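You operate a simulated robot arm through the tools that you are given. There is no shell and no other tool.

The job below is to be done with a simulated robot arm. You get a single attempt, and the scene is never put back.

Task
Clear the hand press and swap its die for the 36 mm die.
Fine: turn the plate to Load, finished grey button in the tray marked Pressed, old die on the die holder, plate back to Press; leave the lever.

Only the result counts: the job must be done as asked and must still hold three seconds after the hand-in. Knocking over, shifting, dropping, spilling or breaking anything else fails it.

Robot
A 6-joint arm with a two-finger parallel gripper, fixed in place. Base frame: the origin is on the floor under the middle of its stand, x ahead of it, y to its left, z up. Units: cm, rad, N and s.
With the tool pointing down near the work surface it reaches from about 42 to 86 cm from the base axis. Its first joint turns from -2.007 to 2.007 rad. Payload 4.2 kg.
The TCP is the grasp point between the finger pads, 2.3 cm short of the fingertips. In the tool frame z runs along the fingers and y along their closing line. The gripper opens to 9.4 cm. The fingers are 3.8 cm wide and 1 cm thick; the gripper's body (5.4 by 9.6 cm) begins 3.9 cm behind the TCP.
Orientation is that of the tool frame in the base frame, as a unit quaternion [w, x, y, z]. With the fingers straight down and closing along the base's y, the tool's x points along the base's -x, its y along +y and its z along -z.

Tools
- The arm moves only by the tool step_arm. Its argument "targets" is a list that holds one entry, the list of rows, each a list of 6 numbers: the shift along the tool's x, y, z in units of 30 mm (1.0 is 30 mm), then the turn, a rotation vector about the tool's x, y, z in units of 6 degrees (1.0 is 6 degrees). In form: [[[dx, dy, dz, wx, wy, wz], ...]]. A call has 1 to 20 rows; each row shifts and turns the commanded pose from where the row before left it, along the tool's axes as they then stand. "gripper" is the finger opening in cm, from 0 to 9.4, set as the call begins (left out, the last holds). A call with a number of a shift or a turn outside -1 to 1 is refused whole. A row lasts 0.2 s, in which the tool goes at most 5 cm and 0.15 rad; a call with a longer step from one row to the next is refused whole, and so is a gripper value outside its range. A pose out of reach is approached as far as the arm can. The call stops where the force on the tool passes 40 N (or 10 N more than at its start, if that is more) or the arm is blocked; 0.2 s more then pass. Each finger travels about 10.8 cm/s and halts on what it meets, pressing with about 33 N; the grip force reading is that of the motor and also rises with nothing between the fingers. The clock runs only during rows and for 0.2 s after the last one: add rows that do not move to give the fingers time. It gives the time, the measured TCP pose, the force on the tool (base axes), the opening and the grip force at its end, in the units of the frame above (readings bear some noise), with the torque about the TCP (base axes, N m) and any sound that the robot's microphone picked up, and new pictures: "show" is both (left out), scene, wrist or none.
- Cameras (640 x 400 px; columns grow to the right, rows downward): "scene" is fixed at [5.04, 50.04, 137.48]; the picture's right is [-0.54, -0.84, 0.00], its down [-0.40, 0.26, -0.88] and it looks along [0.74, -0.47, -0.48] (base axes); focal length 355 px, centre (320, 200). "wrist" rides on the gripper at [8.6, 1.6, -7.5] in the tool frame; the picture's right is [-0.18, 0.98, 0.00], its down [-0.58, -0.11, -0.81] and it looks along [-0.79, -0.15, 0.59] (tool axes); focal length 243 px, centre (320, 200). There is no depth. A picture from a camera that has moved, and an enlarged one, comes with that camera's place and axes in the base frame and with its lens.
- move_column(by): slides the trunk up (or, below 0, down) by that many cm; the arm rides with it, the base frame stays. It gives what a move gives, with no picture.
- zoom(camera, box): a new picture of the part [left, top, right, bottom] of that camera's present view, enlarged. It takes no simulated time.
- finish_job(): hands the job in; it is judged then, once.

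Places have to be worked out from the pictures, the camera data and where the tool is seen. Open the gripper and draw the arm clear of the work before you hand the job in, unless the task says otherwise.

The tools are called after "Request:" as name(argument=value, ...) on one line, values as JSON. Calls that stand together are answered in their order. step_arm: Moves the arm, as the interface text tells. Its arguments: {"type":"object","properties":{"targets":{"type":"array","items":{"type":"array","items":{"type":"array","items":{"type":"number"}}}},"gripper":{"type":"number"},"show":{"type":"string","enum":["both","scene","wrist","none"]}},"required":["targets"]} The other tools are called the same way: move_column (by) moves the trunk up or down; zoom (camera, box) takes an enlarged picture of a part of a camera's view; finish_job () hands the job in.

At the start:

```text
clock: 0.0
eef_pos: [60.16, -5.43, 112.26]
ee_rot: [0.0, 0.001, 1.0, 0.0]
wrist_force: [-0.4, 0.3, 0.6]
wrist_torque: [0.01, 0.02, 0.01]
gripper_width: 9.41
finger_force: 0.0
trunk travel left (down, up): [-80.0, 19.0]
```

scene: 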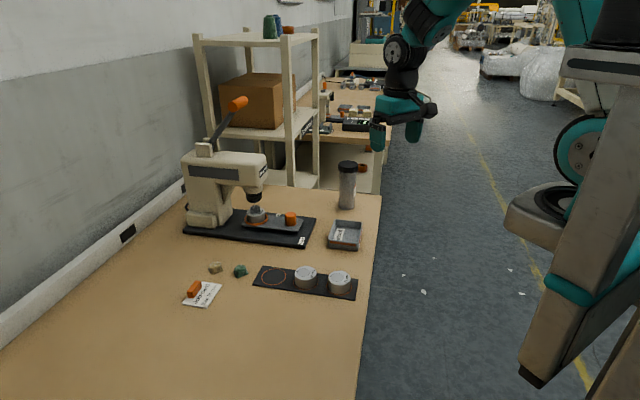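
wrist: 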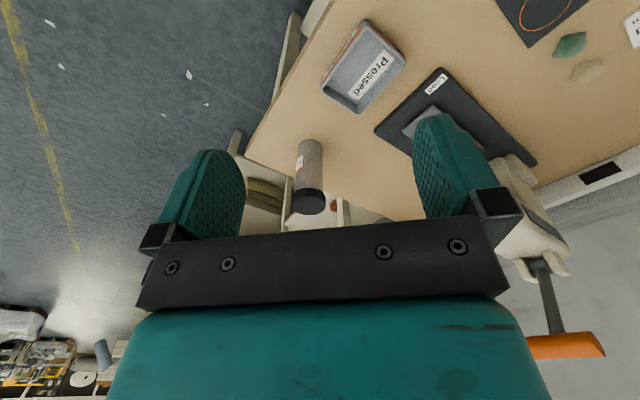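

The pictures show a hand press, a die holder board with two dies and an empty ring, a tray and some odds and ends. I zoom in on the parts before moving.

Request:
zoom(camera="scene", box=[170, 140, 390, 260])

Request:
zoom(camera="scene", box=[240, 240, 370, 310])

Request:
zoom(camera="scene", box=[170, 250, 260, 315])

Request:
zoom(camera="wrist", box=[300, 0, 640, 200])

```text
2.91 times, centred on (280, 200) of scene
camera zoom: at [5.04, 50.04, 137.48], right [-0.54, -0.84, 0.0], down [-0.4, 0.26, -0.88], along [0.74, -0.47, -0.48], focal length 1033 px, centre (436, 200)
```

zoom: 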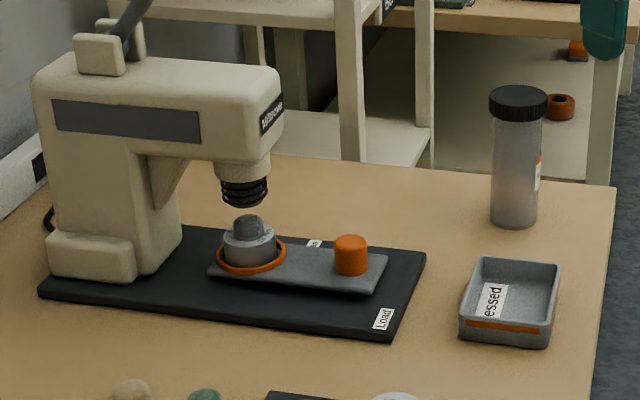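

```text
4.92 times, centred on (305, 275) of scene
camera zoom: at [5.04, 50.04, 137.48], right [-0.54, -0.84, 0.0], down [-0.4, 0.26, -0.88], along [0.74, -0.47, -0.48], focal length 1748 px, centre (394, -169)
```

zoom: 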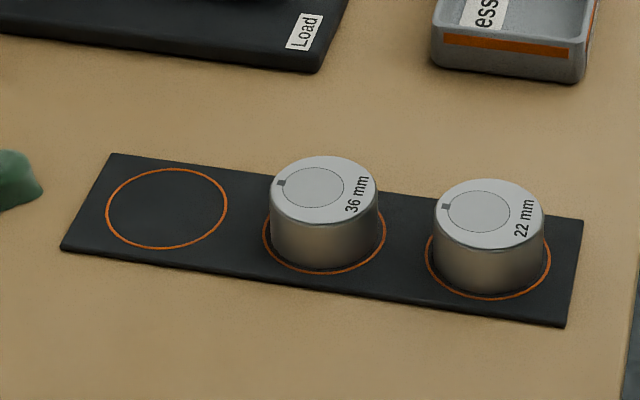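

```text
6.15 times, centred on (215, 282) of scene
camera zoom: at [5.04, 50.04, 137.48], right [-0.54, -0.84, 0.0], down [-0.4, 0.26, -0.88], along [0.74, -0.47, -0.48], focal length 2185 px, centre (966, -308)
```

zoom: 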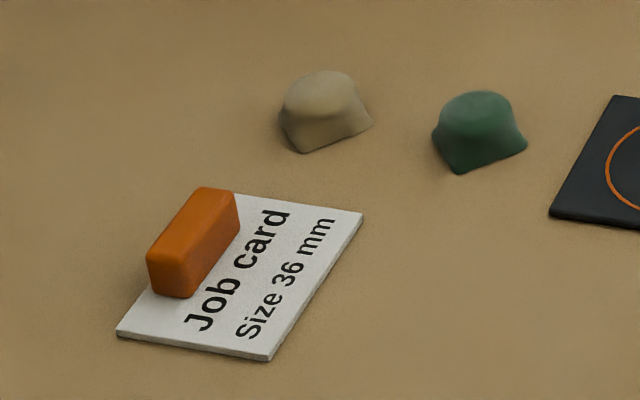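

```text
1.88 times, centred on (470, 100) of wrist
camera zoom: at [51.45, -3.93, 119.68], right [0.18, 0.98, 0.0], down [0.58, -0.11, 0.81], along [0.79, -0.15, -0.59], focal length 457 px, centre (38, 388)
```

zoom: 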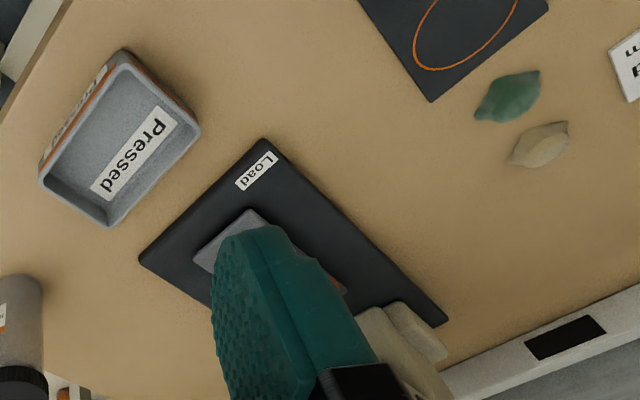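

The triangulated "Load" label sits at about (75.5, 11, 80.7), and the press axis runs diagonally at about 45° in the base frame. I take closer zooms to understand the swing plate and the die.

Request:
zoom(camera="scene", box=[235, 190, 325, 250])

Request:
zoom(camera="scene", box=[320, 150, 380, 255])

Request:
zoom(camera="scene", box=[170, 80, 280, 240])

```text
6.67 times, centred on (280, 220) of scene
camera zoom: at [5.04, 50.04, 137.48], right [-0.54, -0.84, 0.0], down [-0.4, 0.26, -0.88], along [0.74, -0.47, -0.48], focal length 2367 px, centre (587, 67)
```

zoom: 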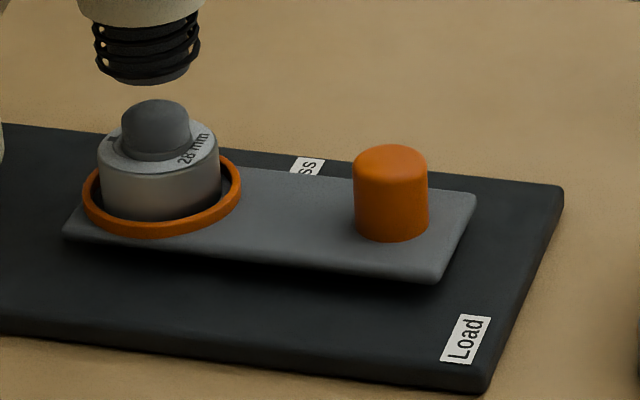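

```text
3.81 times, centred on (350, 202) of scene
camera zoom: at [5.04, 50.04, 137.48], right [-0.54, -0.84, 0.0], down [-0.4, 0.26, -0.88], along [0.74, -0.47, -0.48], focal length 1353 px, centre (206, 190)
```

zoom: 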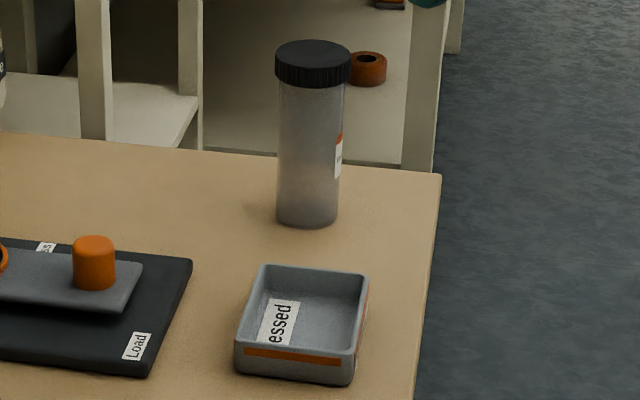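

```text
2.50 times, centred on (225, 160) of scene
camera zoom: at [5.04, 50.04, 137.48], right [-0.54, -0.84, 0.0], down [-0.4, 0.26, -0.88], along [0.74, -0.47, -0.48], focal length 888 px, centre (558, 300)
```

zoom: 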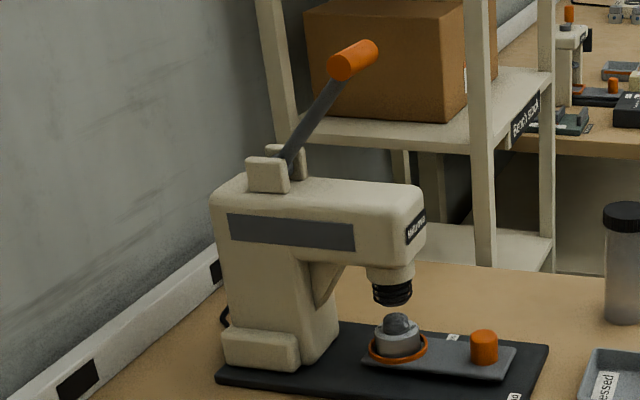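

The plate carries a seat with a 28 mm die and grey button at about (89.6, 18.4), and an orange knob at about (83, 10.6). I can't see where it pivots, so I move the wrist camera to look at the press from nearer.

Request:
step_arm(targets=[[[-0.98, 0.87, 0.36, 0, 0, 0], [-0.98, 0.87, 0.36, 0, 0, 0], [-0.98, 0.87, 0.36, 0, 0, 0], [-0.98, 0.87, 0.36, 0, 0, 0], [0, 0, 0, 0, 0, -0.94], [0, 0, 0, 0, 0, -0.94], [0, 0, 0, 0, 0, -0.94], [0, 0, 0, 0, 0, -0.94], [0, 0, 0, 0, 0, -0.94], [0, 0, 0, 0, 0, -0.94], [0, 0, 0, 0, 0, -0.94], [0, 0, 0, 0, 0, -0.94], [0, 0, 0, 0, 0, 0]]])

```text
clock: 2.8
eef_pos: [71.88, 5.07, 108.11]
ee_rot: [-0.001, -0.383, 0.924, 0.0]
wrist_force: [-0.7, 0.1, 0.6]
wrist_torque: [0.02, -0.01, 0.04]
gripper_width: 9.42
finger_force: 0.1
trunk travel left (down, up): [-80.0, 19.0]
camera wrist: at [64.63, -0.1, 115.37], right [-0.57, 0.82, 0.0], down [0.49, 0.34, 0.81], along [0.66, 0.46, -0.59], focal length 243 px, centre (320, 200)
```

scene: 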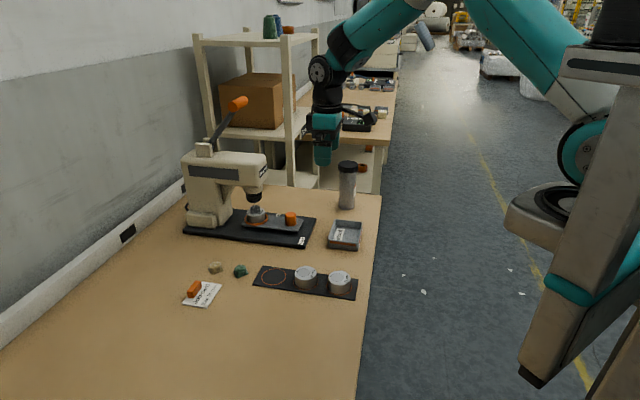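
wrist: 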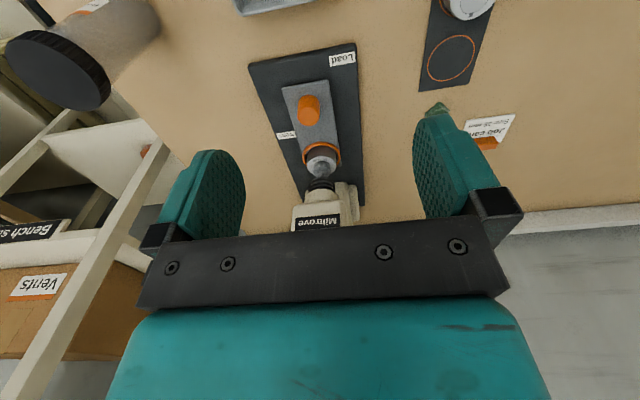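

The view between the fingers is now clear on the plate. I zoom in on it.

Request:
zoom(camera="wrist", box=[235, 35, 385, 130])

Request:
zoom(camera="wrist", box=[260, 110, 380, 235])

Request:
zoom(camera="wrist", box=[400, 0, 540, 160])

```text
4.21 times, centred on (310, 82) of wrist
camera zoom: at [64.63, -0.1, 115.37], right [-0.57, 0.82, 0.0], down [0.49, 0.34, 0.81], along [0.66, 0.46, -0.59], focal length 1022 px, centre (362, 695)
```

zoom: 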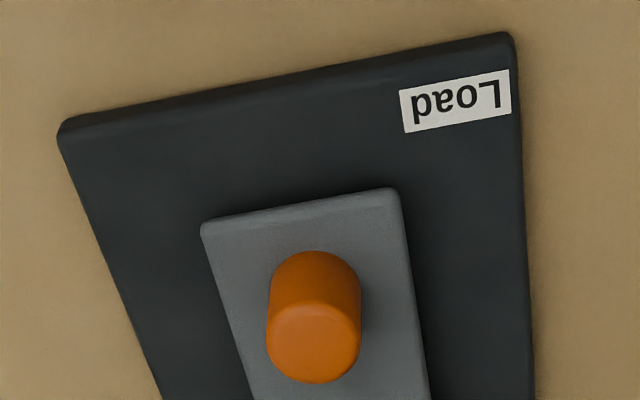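

```text
3.20 times, centred on (320, 172) of wrist
camera zoom: at [64.63, -0.1, 115.37], right [-0.57, 0.82, 0.0], down [0.49, 0.34, 0.81], along [0.66, 0.46, -0.59], focal length 776 px, centre (320, 288)
```

zoom: 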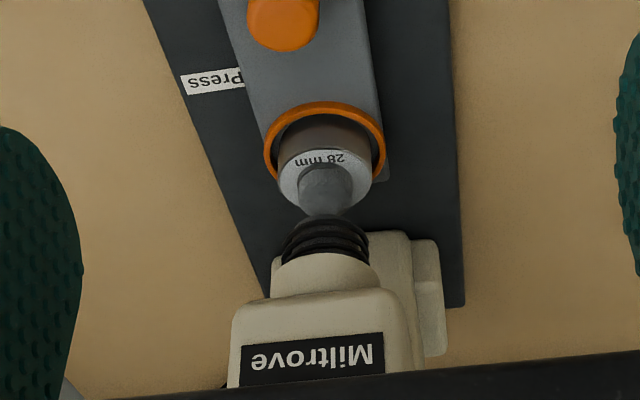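

```text
2.50 times, centred on (470, 80) of wrist
camera zoom: at [64.63, -0.1, 115.37], right [-0.57, 0.82, 0.0], down [0.49, 0.34, 0.81], along [0.66, 0.46, -0.59], focal length 606 px, centre (-55, 500)
```

zoom: 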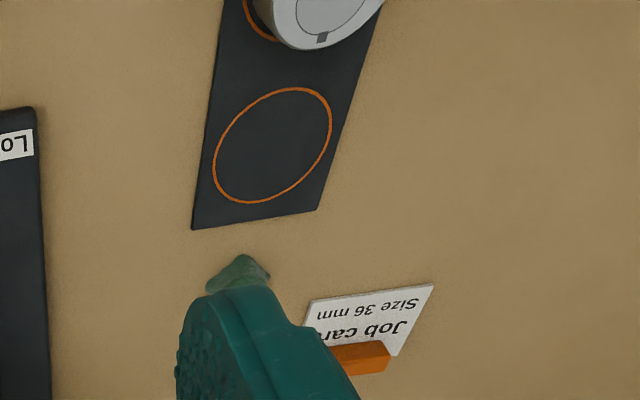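

The knob top triangulates to (82.8, 10.6, 85.35), about 3.2 cm in diameter, and the plate top is at about 82.2. The tool's closing line is already across the press axis, so I move above the knob and part the fingers to 6 cm.

Request:
step_arm(targets=[[[-0.773, -0.256, 0.4, 0, 0, 0], [-0.773, -0.256, 0.4, 0, 0, 0], [-0.773, -0.256, 0.6, 0, 0, 0], [-0.773, -0.256, 0.6, 0, 0, 0], [-0.773, -0.256, 0.6, 0, 0, 0], [0, 0, 0, 0, 0, 0], [0, 0, 0, 0, 0, 0]]], gripper=6)

```text
clock: 4.4
eef_pos: [82.83, 10.57, 100.18]
ee_rot: [0.0, -0.385, 0.923, 0.0]
wrist_force: [-1.1, -0.7, -0.2]
wrist_torque: [0.02, 0.01, 0.02]
gripper_width: 5.99
finger_force: 0.1
trunk travel left (down, up): [-80.0, 19.0]
camera wrist: at [75.6, 5.52, 107.65], right [-0.57, 0.82, 0.0], down [0.49, 0.34, 0.81], along [0.66, 0.46, -0.59], focal length 243 px, centre (320, 200)
```

scene: 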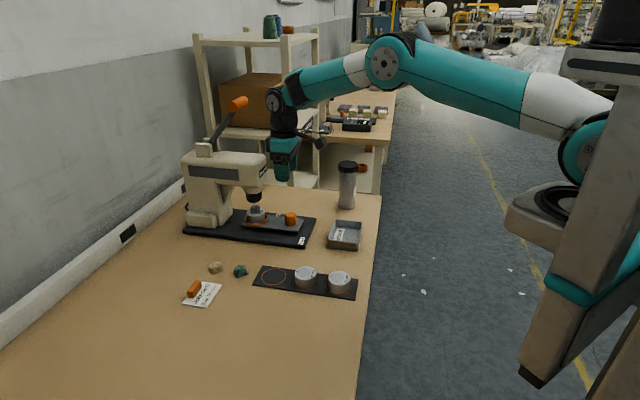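
wrist: 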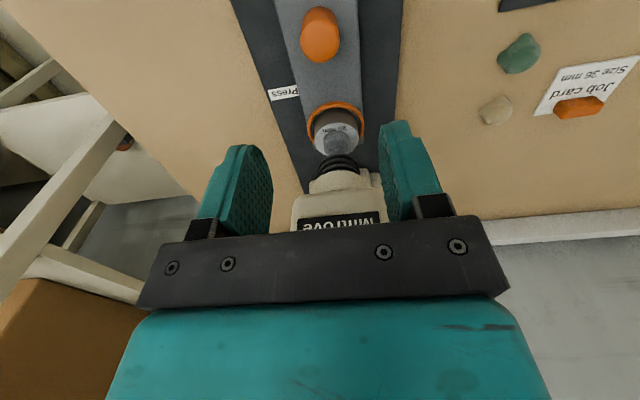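

The tool is above the knob as planned. I zoom on the seat and knob once more from here before going down.

Request:
zoom(camera="wrist", box=[240, 0, 400, 240])

Request:
zoom(camera="scene", box=[175, 90, 355, 260])

```text
1.67 times, centred on (320, 120) of wrist
camera zoom: at [75.6, 5.52, 107.65], right [-0.57, 0.82, 0.0], down [0.49, 0.34, 0.81], along [0.66, 0.46, -0.59], focal length 404 px, centre (320, 333)
```

zoom: 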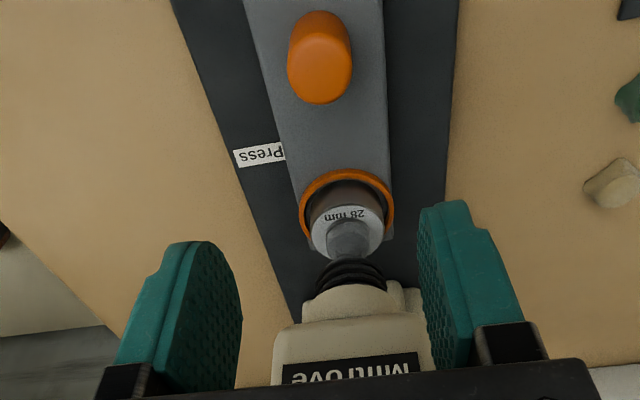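

```text
2.35 times, centred on (265, 175) of scene
camera zoom: at [5.04, 50.04, 137.48], right [-0.54, -0.84, 0.0], down [-0.4, 0.26, -0.88], along [0.74, -0.47, -0.48], focal length 836 px, centre (449, 259)
```

zoom: 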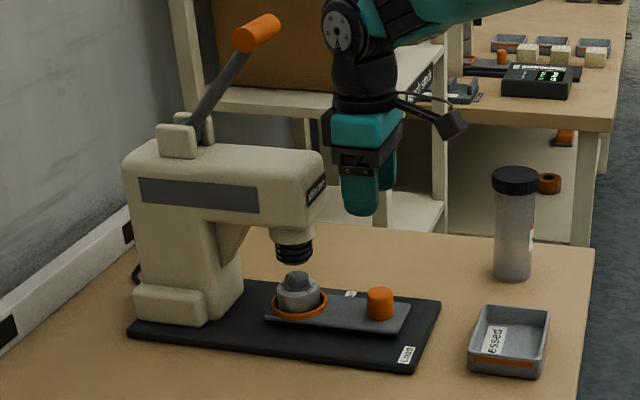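

The wrist would pass close to the press head if the tool stayed vertical while swinging the knob. I tilt the fingers 30° forward so the wrist stays behind the head, and come partway down.

Request:
step_arm(targets=[[[0, 0, 0, 0, -1, 0], [0, 0, 0, 0, -1, 0], [0, 0, 0, 0, -1, 0], [0, 0, 0, 0, -1, 0], [0, 0, 0, 0, -1, 0], [0.427, 0, 0.684, 0, 0, 0], [0.427, 0, 0.684, 0, 0, 0], [0.427, 0, 0.684, 0, 0, 0], [0, 0, 0, 0, 0, 0], [0, 0, 0, 0, 0, 0]]])

```text
clock: 6.6
eef_pos: [82.72, 10.5, 92.89]
ee_rot: [0.239, -0.371, 0.892, 0.099]
wrist_force: [0.3, 0.2, 0.1]
wrist_torque: [0.01, 0.02, -0.01]
gripper_width: 6.0
finger_force: 0.1
trunk travel left (down, up): [-80.0, 19.0]
camera wrist: at [73.72, 3.59, 95.06], right [-0.58, 0.81, 0.09], down [0.15, -0.01, 0.99], along [0.8, 0.59, -0.12], focal length 243 px, centre (320, 200)
```

scene: 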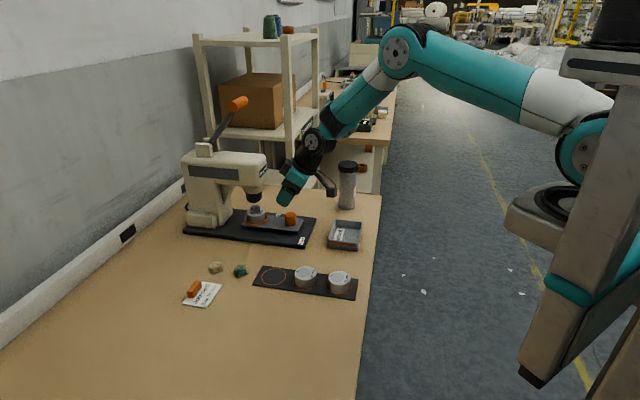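
wrist: 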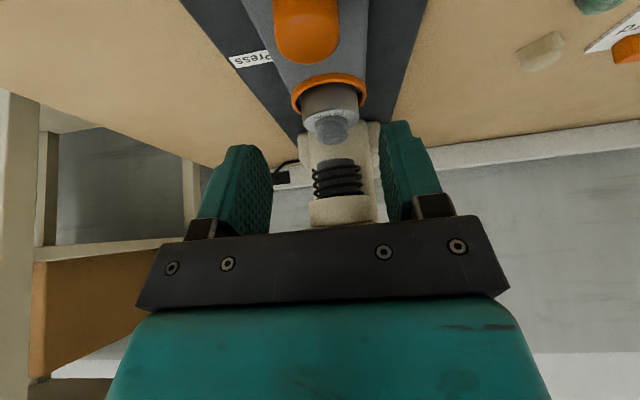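

The tilt worked and the knob lies between the fingers, below. I go down the rest, to TCP z of about 85.7, so the fingertips straddle the knob.

Request:
step_arm(targets=[[[0.439, 0, 0.671, 0, 0, 0], [0.439, 0, 0.671, 0, 0, 0], [0.439, 0, 0.671, 0, 0, 0], [0, 0, 0, 0, 0, 0]]])

Request:
zoom(camera="scene", box=[235, 160, 345, 255])

```text
clock: 7.6
eef_pos: [82.39, 10.0, 86.0]
ee_rot: [0.241, -0.371, 0.892, 0.099]
wrist_force: [-4.3, -3.7, 20.2]
wrist_torque: [0.3, 0.65, 0.19]
gripper_width: 6.04
finger_force: 0.5
trunk travel left (down, up): [-80.0, 19.0]
camera wrist: at [73.41, 3.12, 88.01], right [-0.58, 0.81, 0.09], down [0.14, -0.01, 0.99], along [0.8, 0.59, -0.11], focal length 243 px, centre (320, 200)
```

scene: 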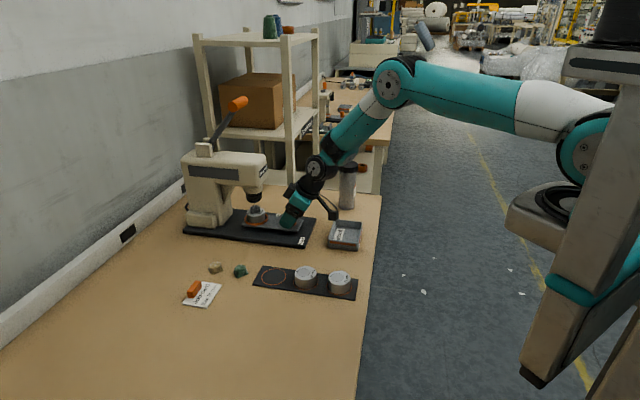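
wrist: 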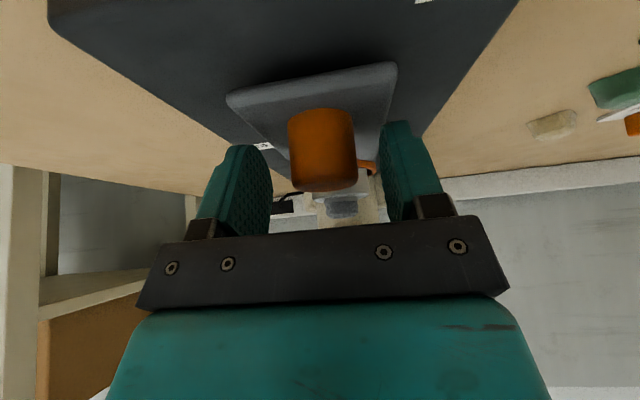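

```text
4.21 times, centred on (290, 208) of scene
camera zoom: at [5.04, 50.04, 137.48], right [-0.54, -0.84, 0.0], down [-0.4, 0.26, -0.88], along [0.74, -0.47, -0.48], focal length 1495 px, centre (446, 168)
```

zoom: 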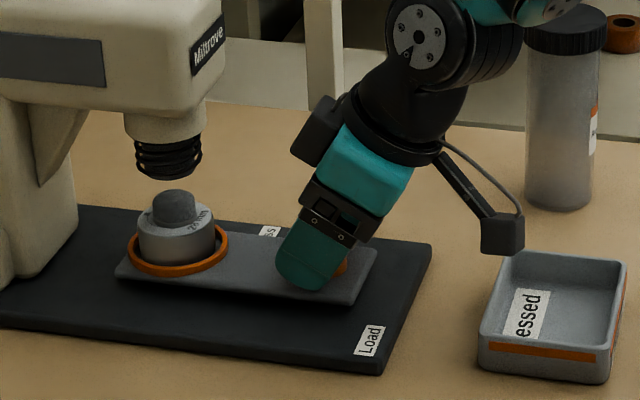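

A 20 N upward reading shows the fingertips have touched the plate, so its top is at about 83. I rise 1 cm, narrow the fingers around the knob and then look.

Request:
step_arm(targets=[[[-0.09, 0, -0.145, 0, 0, 0], [-0.09, 0, -0.145, 0, 0, 0], [0, 0, 0, 0, 0, 0], [0, 0, 0, 0, 0, 0]]], gripper=4.3)

```text
clock: 8.6
eef_pos: [82.31, 10.03, 86.71]
ee_rot: [0.238, -0.371, 0.892, 0.1]
wrist_force: [-0.1, -0.1, -0.2]
wrist_torque: [0.02, -0.01, -0.01]
gripper_width: 4.34
finger_force: 0.1
trunk travel left (down, up): [-80.0, 19.0]
camera wrist: at [73.32, 3.15, 88.75], right [-0.58, 0.81, 0.09], down [0.15, -0.01, 0.99], along [0.8, 0.59, -0.12], focal length 243 px, centre (320, 200)
```

scene: 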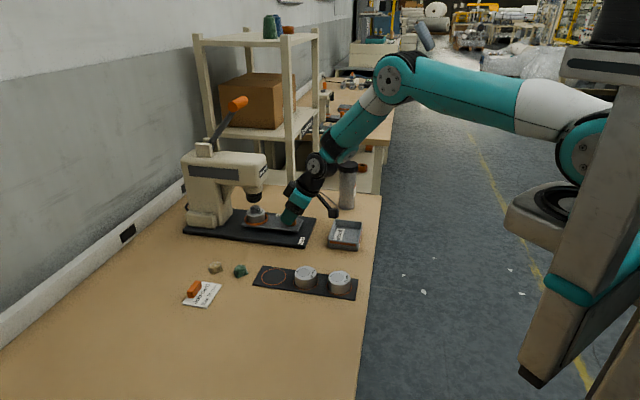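
wrist: 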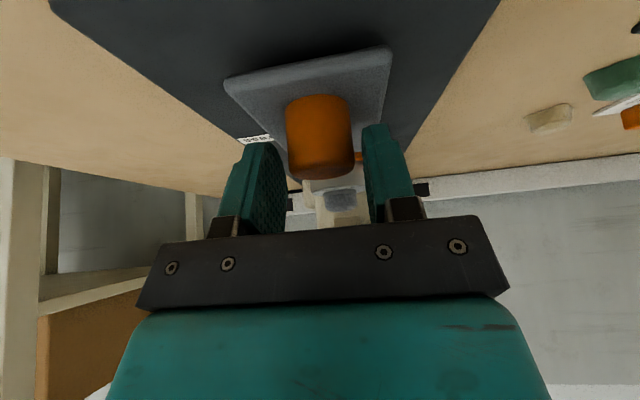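

The fingers are free and straddle the knob. I push gently toward tool +y (press left) by 1.5 cm and read the force.

Request:
step_arm(targets=[[[0, 0.1, 0, 0, 0, 0], [0, 0.1, 0, 0, 0, 0], [0, 0.1, 0, 0, 0, 0], [0, 0.1, 0, 0, 0, 0], [0, 0.1, 0, 0, 0, 0]]])

Request:
zoom(camera="scene", box=[235, 160, 345, 255])

```text
clock: 9.8
eef_pos: [81.47, 10.85, 86.87]
ee_rot: [0.241, -0.368, 0.893, 0.097]
wrist_force: [17.3, -9.6, -1.6]
wrist_torque: [-0.2, -0.42, 0.08]
gripper_width: 5.15
finger_force: 9.2
trunk travel left (down, up): [-80.0, 19.0]
camera wrist: at [72.44, 3.98, 88.8], right [-0.58, 0.81, 0.09], down [0.14, -0.01, 0.99], along [0.8, 0.59, -0.11], focal length 243 px, centre (320, 200)
```

scene: 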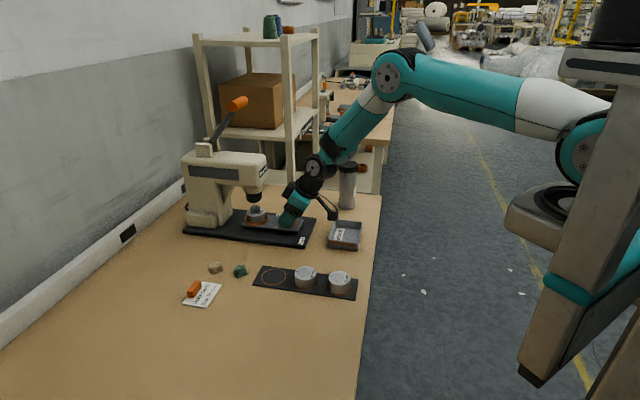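
wrist: 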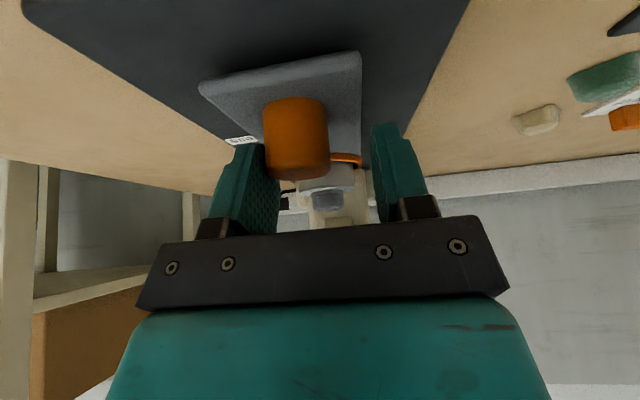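

```text
4.21 times, centred on (290, 208) of scene
camera zoom: at [5.04, 50.04, 137.48], right [-0.54, -0.84, 0.0], down [-0.4, 0.26, -0.88], along [0.74, -0.47, -0.48], focal length 1495 px, centre (446, 168)
```

zoom: 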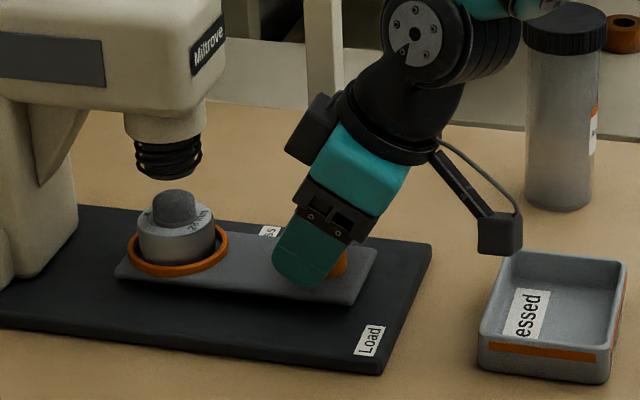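

The plate did not move and about 20 N built up, so that way is a stop. I try the other way, toward tool -y (press right).

Request:
step_arm(targets=[[[0, -0.15, 0, 0, 0, 0], [0, -0.15, 0, 0, 0, 0], [0, -0.15, 0, 0, 0, 0], [0, -0.1, 0, 0, 0, 0], [0, -0.1, 0, 0, 0, 0], [0, -0.1, 0, 0, 0, 0], [0, -0.1, 0, 0, 0, 0], [0, -0.1, 0, 0, 0, 0], [0, -0.1, 0, 0, 0, 0]]])

Request:
zoom(camera="scene", box=[235, 160, 345, 255])

```text
clock: 11.8
eef_pos: [83.11, 9.24, 86.61]
ee_rot: [0.237, -0.373, 0.891, 0.103]
wrist_force: [-21.8, 23.5, -3.1]
wrist_torque: [0.2, 0.82, 0.01]
gripper_width: 5.72
finger_force: 15.7
trunk travel left (down, up): [-80.0, 19.0]
camera wrist: at [74.19, 2.27, 88.75], right [-0.59, 0.8, 0.1], down [0.15, -0.01, 0.99], along [0.79, 0.6, -0.12], focal length 243 px, centre (320, 200)
```

scene: 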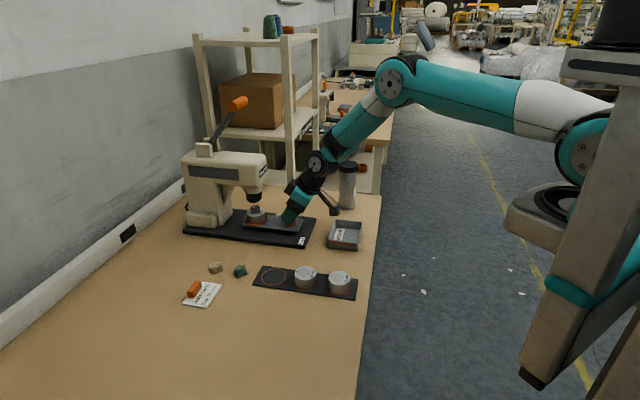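
wrist: 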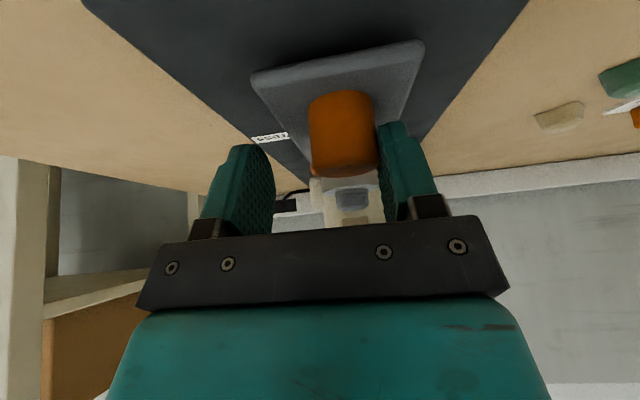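

```text
4.21 times, centred on (290, 208) of scene
camera zoom: at [5.04, 50.04, 137.48], right [-0.54, -0.84, 0.0], down [-0.4, 0.26, -0.88], along [0.74, -0.47, -0.48], focal length 1495 px, centre (446, 168)
```

zoom: 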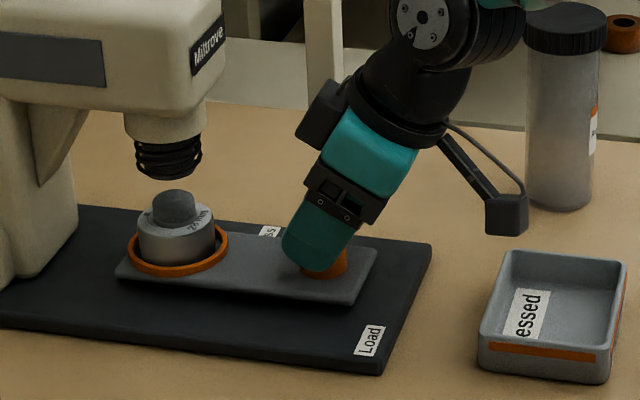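

Neither side push moved the plate, and the two labels lie symmetrically about the knob at a 90° swing. The knob is therefore most likely on the pivot, so the plate has to be turned by gripping and twisting it; I back off, rise, straighten the tool and yaw to 0°.

Request:
step_arm(targets=[[[0, 0.15, 0, 0, 0, 0], [0, 0.15, 0, 0, 0, 0], [0, 0.05, 0, 0, 0, 0], [-0.444, 0, -0.77, 0, 0, 0], [-0.444, 0, -0.77, 0, 0, 0], [-0.444, 0, -0.77, 0, 0, 0], [0, 0, 0, 0, 1, 0], [0, 0, 0, 0, 1, 0], [0, 0, 0, 0, 1, 0], [0, 0, 0, 0, 1, 0], [0, 0, 0, 0, 1, 0], [0, 0, 0, 0, 0, 0]]], gripper=6)

```text
clock: 14.4
eef_pos: [82.67, 9.61, 94.67]
ee_rot: [0.0, -0.384, 0.923, -0.001]
wrist_force: [-0.7, 0.7, -1.1]
wrist_torque: [0.02, 0.0, -0.01]
gripper_width: 6.02
finger_force: 0.1
trunk travel left (down, up): [-80.0, 19.0]
camera wrist: at [75.47, 4.53, 102.12], right [-0.57, 0.82, 0.0], down [0.49, 0.34, 0.81], along [0.66, 0.46, -0.59], focal length 243 px, centre (320, 200)
```

scene: 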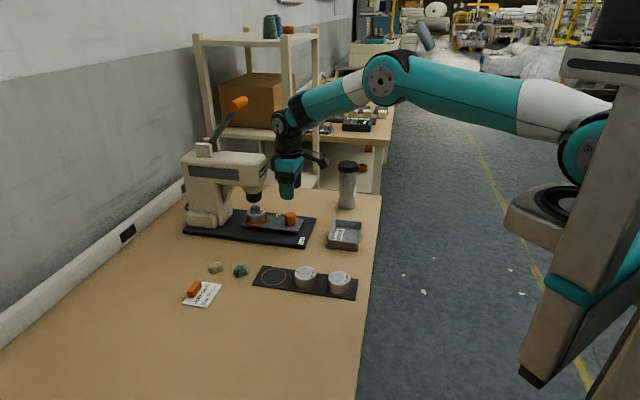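
wrist: 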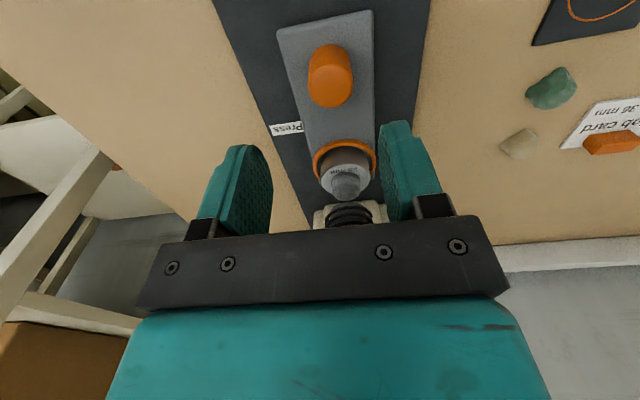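

The tool is upright again above the knob. I zoom on the knob and plate to refine the knob's place from this nearer view.

Request:
zoom(camera="wrist", box=[260, 0, 400, 130])

Request:
zoom(camera="scene", box=[235, 160, 345, 255])

```text
3.08 times, centred on (330, 65) of wrist
camera zoom: at [75.47, 4.53, 102.12], right [-0.57, 0.82, 0.0], down [0.49, 0.34, 0.81], along [0.66, 0.46, -0.59], focal length 746 px, centre (289, 615)
```

zoom: 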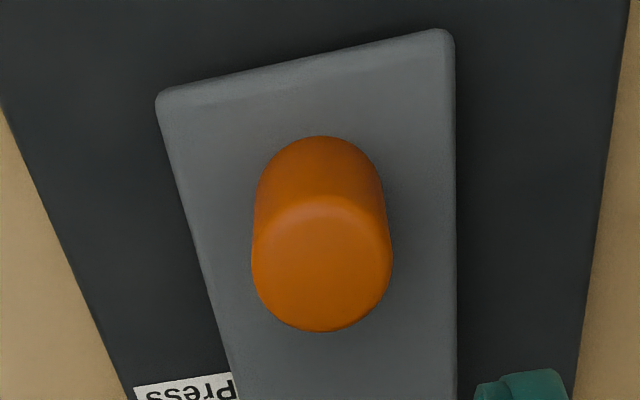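

```text
4.21 times, centred on (290, 208) of scene
camera zoom: at [5.04, 50.04, 137.48], right [-0.54, -0.84, 0.0], down [-0.4, 0.26, -0.88], along [0.74, -0.47, -0.48], focal length 1495 px, centre (446, 168)
```

zoom: 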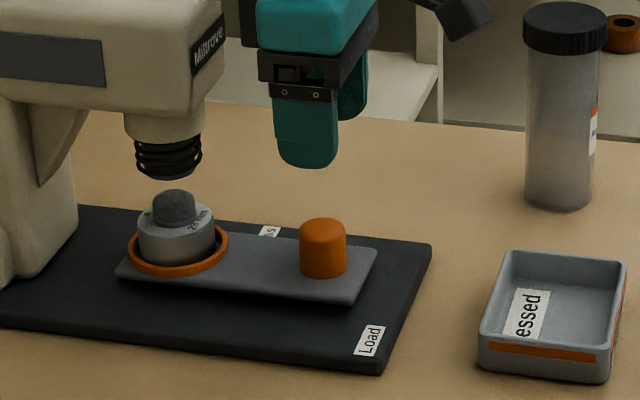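

The knob centre is confirmed at (82.76, 10.55), with its top at about 85. I yaw the tool to 0°, centre on the knob and come down to grip it.

Request:
step_arm(targets=[[[0, 0, 0, 0, 0, 0.94], [0, 0, 0, 0, 0, 0.94], [0, 0, 0, 0, 0, 0.94], [0, 0, 0, 0, 0, 0.94], [0, 0, 0, 0, 0, 0.94], [0, 0, 0, 0, 0, 0.94], [0, 0, 0, 0, 0, 0.94], [0, 0, 0, 0, 0, 0.94], [-0.03, 0.31, 0, 0, 0, 0], [0, 0, 0.6, 0, 0, 0], [0, 0, 0.6, 0, 0, 0], [0, 0, 0, 0, 0, 0], [0, 0, 0, 0, 0, 0]]], gripper=6)

```text
clock: 17.2
eef_pos: [82.7, 10.63, 91.02]
ee_rot: [0.0, 0.0, 1.0, 0.0]
wrist_force: [-0.9, -0.7, -0.1]
wrist_torque: [0.0, -0.02, 0.02]
gripper_width: 5.99
finger_force: 0.0
trunk travel left (down, up): [-80.0, 19.0]
camera wrist: at [74.07, 12.12, 98.39], right [0.18, 0.98, 0.0], down [0.58, -0.11, 0.81], along [0.79, -0.15, -0.59], focal length 243 px, centre (320, 200)
```

scene: 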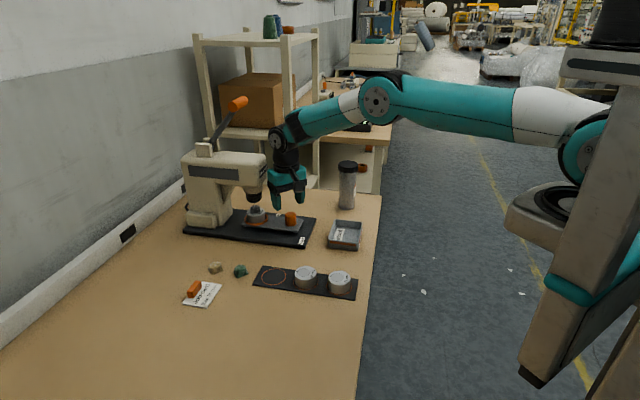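
wrist: 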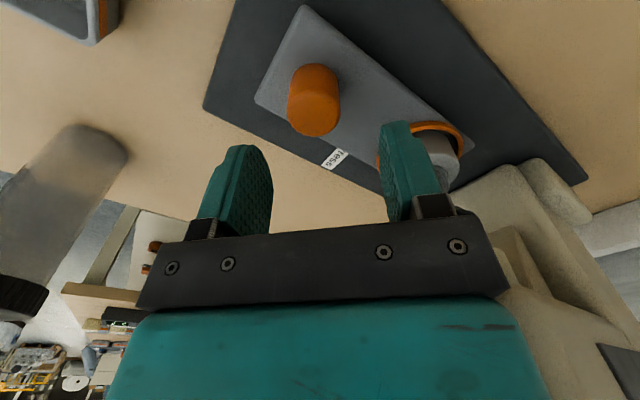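

The fingers are over the knob. I check the clearance between the gripper and the press head before going further down.

Request:
zoom(camera="scene", box=[175, 90, 345, 255])

Request:
step_arm(targets=[[[0, 0, 0.5, 0, 0, 0], [0, 0, 0.5, 0, 0, 0], [0, 0, 0.3, 0, 0, 0], [0, 0, 0.2, 0, 0, 0], [0, 0, 0.2, 0, 0, 0], [0, 0, 0, 0, 0, 0]]], gripper=6)

Request:
zoom(camera="scene", box=[175, 90, 345, 255])

```text
2.42 times, centred on (260, 172) of scene
camera zoom: at [5.04, 50.04, 137.48], right [-0.54, -0.84, 0.0], down [-0.4, 0.26, -0.88], along [0.74, -0.47, -0.48], focal length 861 px, centre (466, 267)
```

zoom: 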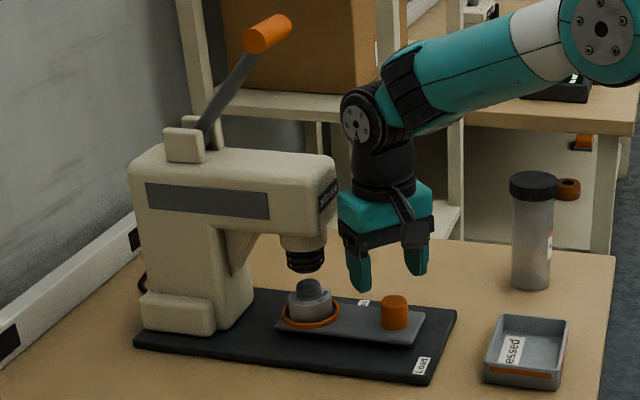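

```text
clock: 18.6
eef_pos: [82.9, 10.68, 86.12]
ee_rot: [0.0, -0.001, 1.0, 0.0]
wrist_force: [-0.3, -1.1, -1.1]
wrist_torque: [0.0, 0.02, -0.01]
gripper_width: 6.0
finger_force: 0.1
trunk travel left (down, up): [-80.0, 19.0]
camera wrist: at [74.21, 12.17, 93.44], right [0.18, 0.98, 0.0], down [0.58, -0.11, 0.81], along [0.79, -0.15, -0.59], focal length 243 px, centre (320, 200)
```

scene: 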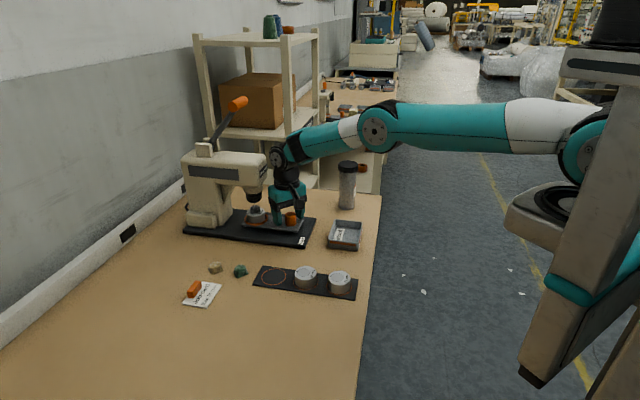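
wrist: 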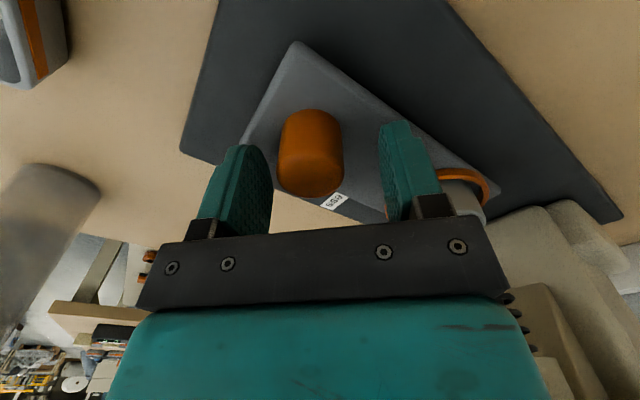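

```text
2.42 times, centred on (260, 172) of scene
camera zoom: at [5.04, 50.04, 137.48], right [-0.54, -0.84, 0.0], down [-0.4, 0.26, -0.88], along [0.74, -0.47, -0.48], focal length 861 px, centre (466, 267)
```

zoom: 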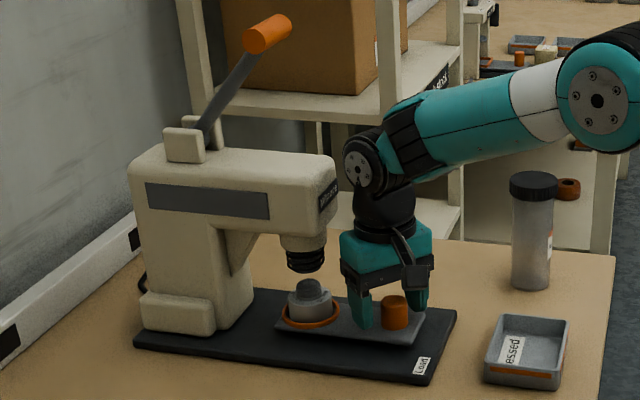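

Clear of the head and no contact yet. I go 0.7 cm lower with a small centring correction, then close on the knob.

Request:
step_arm(targets=[[[0.04, -0.04, 0.12, 0, 0, 0], [0, 0, 0.12, 0, 0, 0], [0, 0, 0, 0, 0, 0]]], gripper=6, show="none")

Request:
step_arm(targets=[[[0, 0, 0, 0, 0, 0], [0, 0, 0, 0, 0, 0], [0, 0, 0, 0, 0, 0], [0, 0, 0, 0, 0, 0]]], gripper=2.4)

```text
clock: 19.4
eef_pos: [82.69, 10.47, 85.38]
ee_rot: [0.0, 0.0, 1.0, 0.0]
wrist_force: [0.2, 0.2, 3.8]
wrist_torque: [-0.02, 0.08, 0.01]
gripper_width: 6.0
finger_force: 0.0
trunk travel left (down, up): [-80.0, 19.0]
```

```text
clock: 20.4
eef_pos: [82.69, 10.3, 85.26]
ee_rot: [0.001, 0.001, 1.0, 0.0]
wrist_force: [3.1, -19.0, 7.7]
wrist_torque: [-0.49, 0.39, 0.04]
gripper_width: 3.17
finger_force: 45.3
trunk travel left (down, up): [-80.0, 19.0]
camera wrist: at [74.12, 11.84, 92.74], right [0.19, 0.98, 0.0], down [0.58, -0.11, 0.81], along [0.79, -0.15, -0.59], focal length 243 px, centre (320, 200)
```

scene: 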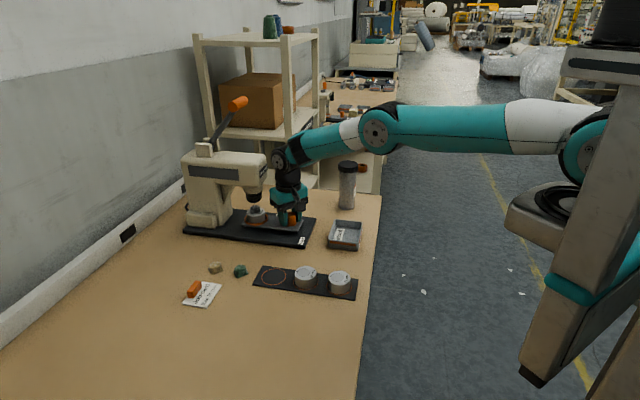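
wrist: 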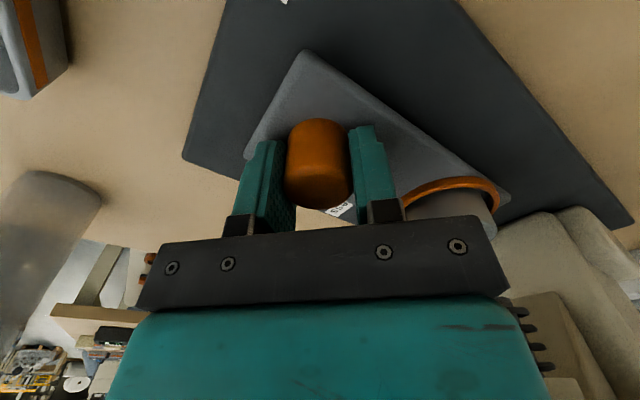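

The knob is gripped at 3.17 cm. I ease the side load (shift -y 0.17 cm, up 0.15 cm) and twist by 6° to see whether the plate turns.

Request:
step_arm(targets=[[[0, -0.057, -0.06, 0, 0, 0], [0, 0, 0, 0, 0, 0], [0, 0, 0, 0, 0, -0.5], [0, 0, 0, 0, 0, -0.5], [0, 0, 0, 0, 0, 0]]])

Request:
zoom(camera="scene", box=[235, 160, 345, 255])

```text
clock: 21.6
eef_pos: [82.74, 10.27, 85.36]
ee_rot: [0.0, -0.053, 0.999, 0.0]
wrist_force: [20.9, -7.4, -19.0]
wrist_torque: [0.07, -1.35, 0.01]
gripper_width: 3.13
finger_force: 45.1
trunk travel left (down, up): [-80.0, 19.0]
camera wrist: at [73.99, 10.92, 92.75], right [0.08, 1.0, 0.0], down [0.59, -0.05, 0.81], along [0.8, -0.06, -0.59], focal length 243 px, centre (320, 200)
```

scene: 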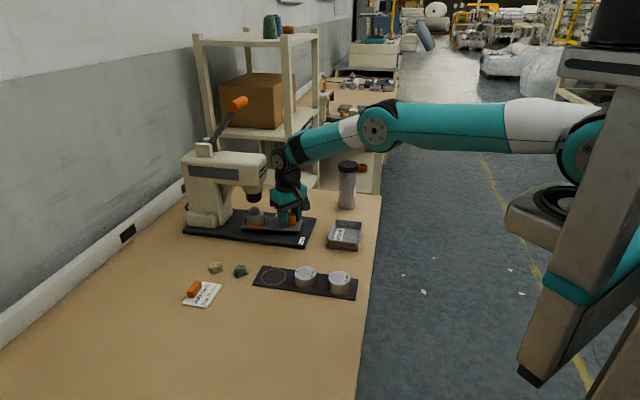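
wrist: 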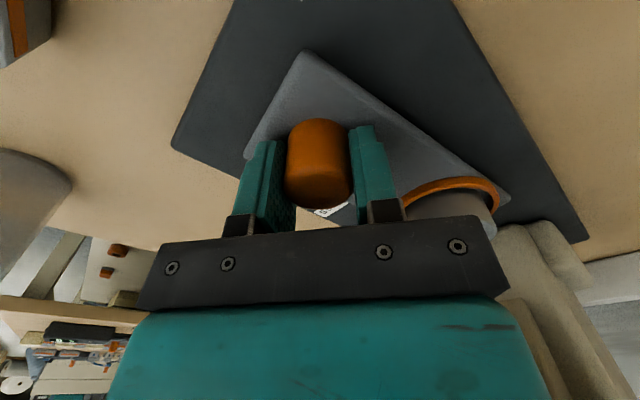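

```text
4.21 times, centred on (290, 208) of scene
camera zoom: at [5.04, 50.04, 137.48], right [-0.54, -0.84, 0.0], down [-0.4, 0.26, -0.88], along [0.74, -0.47, -0.48], focal length 1495 px, centre (446, 168)
```

zoom: 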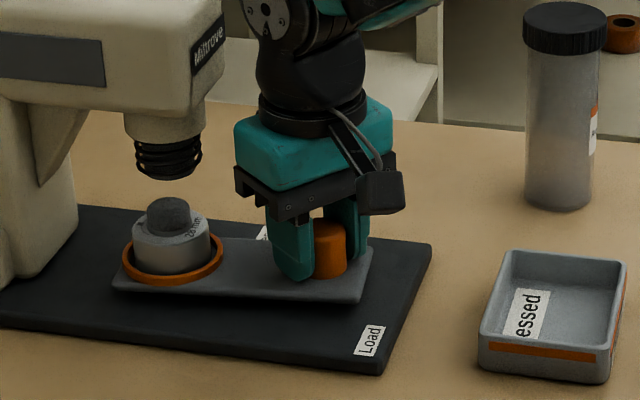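

The plate turned with the knob, the seat moving toward the Load side, so the pivot is the knob. I relax the small side load and keep twisting slowly by another 36°.

Request:
step_arm(targets=[[[-0.05, 0, 0.04, 0, 0, 0], [0, 0, 0, 0, 0, -0.3], [0, 0, 0, 0, 0, -0.5], [0, 0, 0, 0, 0, -0.5], [0, 0, 0, 0, 0, -0.5], [0, 0, 0, 0, 0, -0.5], [0, 0, 0, 0, 0, -0.5], [0, 0, 0, 0, 0, -0.5], [0, 0, 0, 0, 0, -0.5], [0, 0, 0, 0, 0, -0.5], [0, 0, 0, 0, 0, -0.5], [0, 0, 0, 0, 0, -0.5], [0, 0, 0, 0, 0, -0.5], [0, 0, 0, 0, 0, -0.3], [0, 0, 0, 0, 0, 0]]])

Request:
zoom(camera="scene", box=[235, 160, 345, 255])

```text
clock: 24.8
eef_pos: [82.6, 10.43, 85.29]
ee_rot: [-0.001, -0.366, 0.931, 0.0]
wrist_force: [-26.8, 25.2, -5.9]
wrist_torque: [0.35, -0.47, -0.11]
gripper_width: 3.14
finger_force: 45.4
trunk travel left (down, up): [-80.0, 19.0]
camera wrist: at [75.25, 5.71, 92.76], right [-0.54, 0.84, 0.0], down [0.5, 0.32, 0.81], along [0.68, 0.43, -0.59], focal length 243 px, centre (320, 200)
```

scene: 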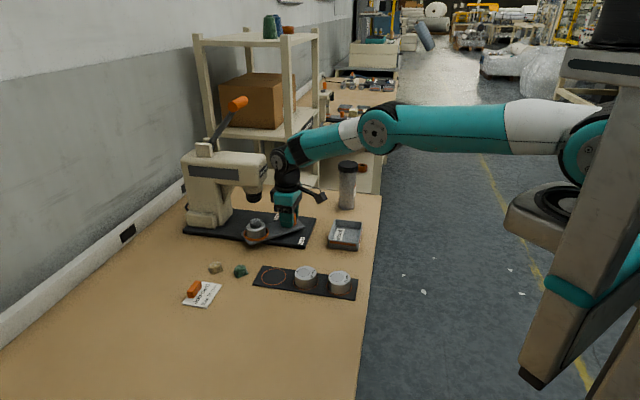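
wrist: 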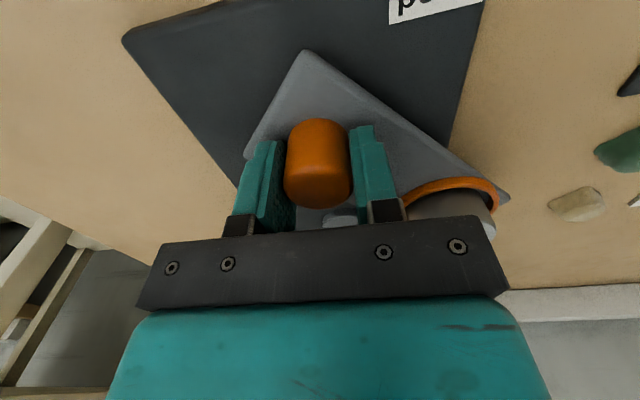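

```text
4.21 times, centred on (290, 208) of scene
camera zoom: at [5.04, 50.04, 137.48], right [-0.54, -0.84, 0.0], down [-0.4, 0.26, -0.88], along [0.74, -0.47, -0.48], focal length 1495 px, centre (446, 168)
```

zoom: 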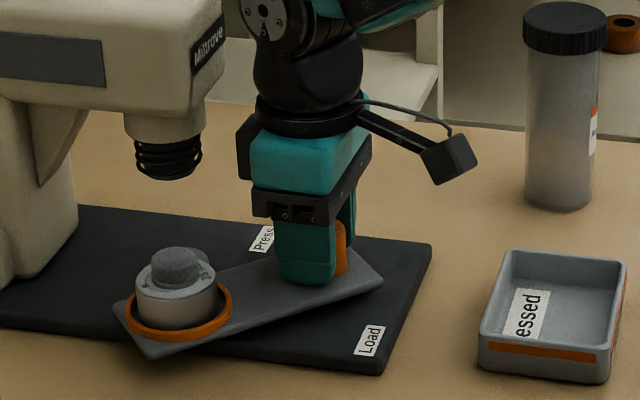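

The plate is at about 43° and the die and button ride well, but a 37 N side load has built up along the tool's +y. I shift 0.3 cm that way and check that the load drops.

Request:
step_arm(targets=[[[0, 0.05, 0, 0, 0, 0], [0, 0.05, 0, 0, 0, 0], [0, 0, 0, 0, 0, 0]]], show="none")

```text
clock: 25.6
eef_pos: [82.54, 10.37, 85.41]
ee_rot: [-0.001, -0.363, 0.932, 0.0]
wrist_force: [-9.2, 17.1, -10.0]
wrist_torque: [0.14, 0.57, -0.07]
gripper_width: 3.13
finger_force: 45.0
trunk travel left (down, up): [-80.0, 19.0]
```

The load fell to 19 N. I continue twisting in small steps, feeding in the same sideways correction, and watch the force.

Request:
step_arm(targets=[[[0, 0.04, 0.02, 0, 0, -0.4], [0, 0.03, 0, 0, 0, -0.5], [0, 0.03, 0, 0, 0, -0.5], [0, 0.02, 0, 0, 0, -0.4], [0, 0, 0, 0, 0, 0]]], show="none")

```text
clock: 26.8
eef_pos: [82.62, 10.6, 85.4]
ee_rot: [0.002, -0.447, 0.894, 0.0]
wrist_force: [20.9, -1.4, -3.8]
wrist_torque: [-0.4, 0.15, 0.05]
gripper_width: 3.11
finger_force: 44.7
trunk travel left (down, up): [-80.0, 19.0]
```

The load has swung to +x at 21 N, so I overcorrected slightly. I trim it back and twist another 12°.

Request:
step_arm(targets=[[[-0.03, -0.05, 0, 0, 0, 0], [0, 0, 0, 0, 0, -0.5], [0, 0, 0, 0, 0, -0.5], [0, 0, 0, 0, 0, -0.5], [0, 0, 0, 0, 0, -0.5], [0, 0, 0, 0, 0, 0]]], show="scene")

```text
clock: 28.2
eef_pos: [82.47, 10.53, 85.31]
ee_rot: [0.0, -0.54, 0.842, 0.0]
wrist_force: [8.3, -14.7, 8.8]
wrist_torque: [-0.02, -0.14, 0.04]
gripper_width: 3.14
finger_force: 45.0
trunk travel left (down, up): [-80.0, 19.0]
```

scene: 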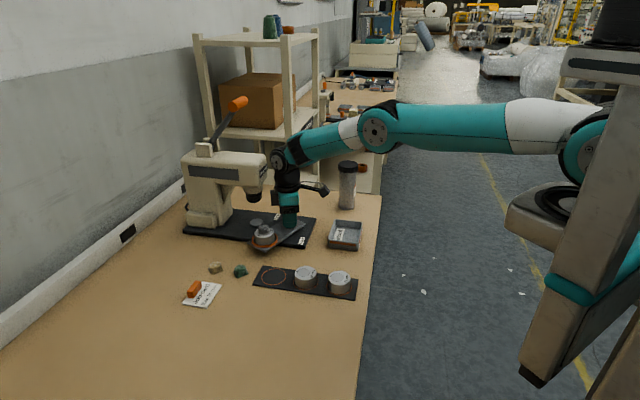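

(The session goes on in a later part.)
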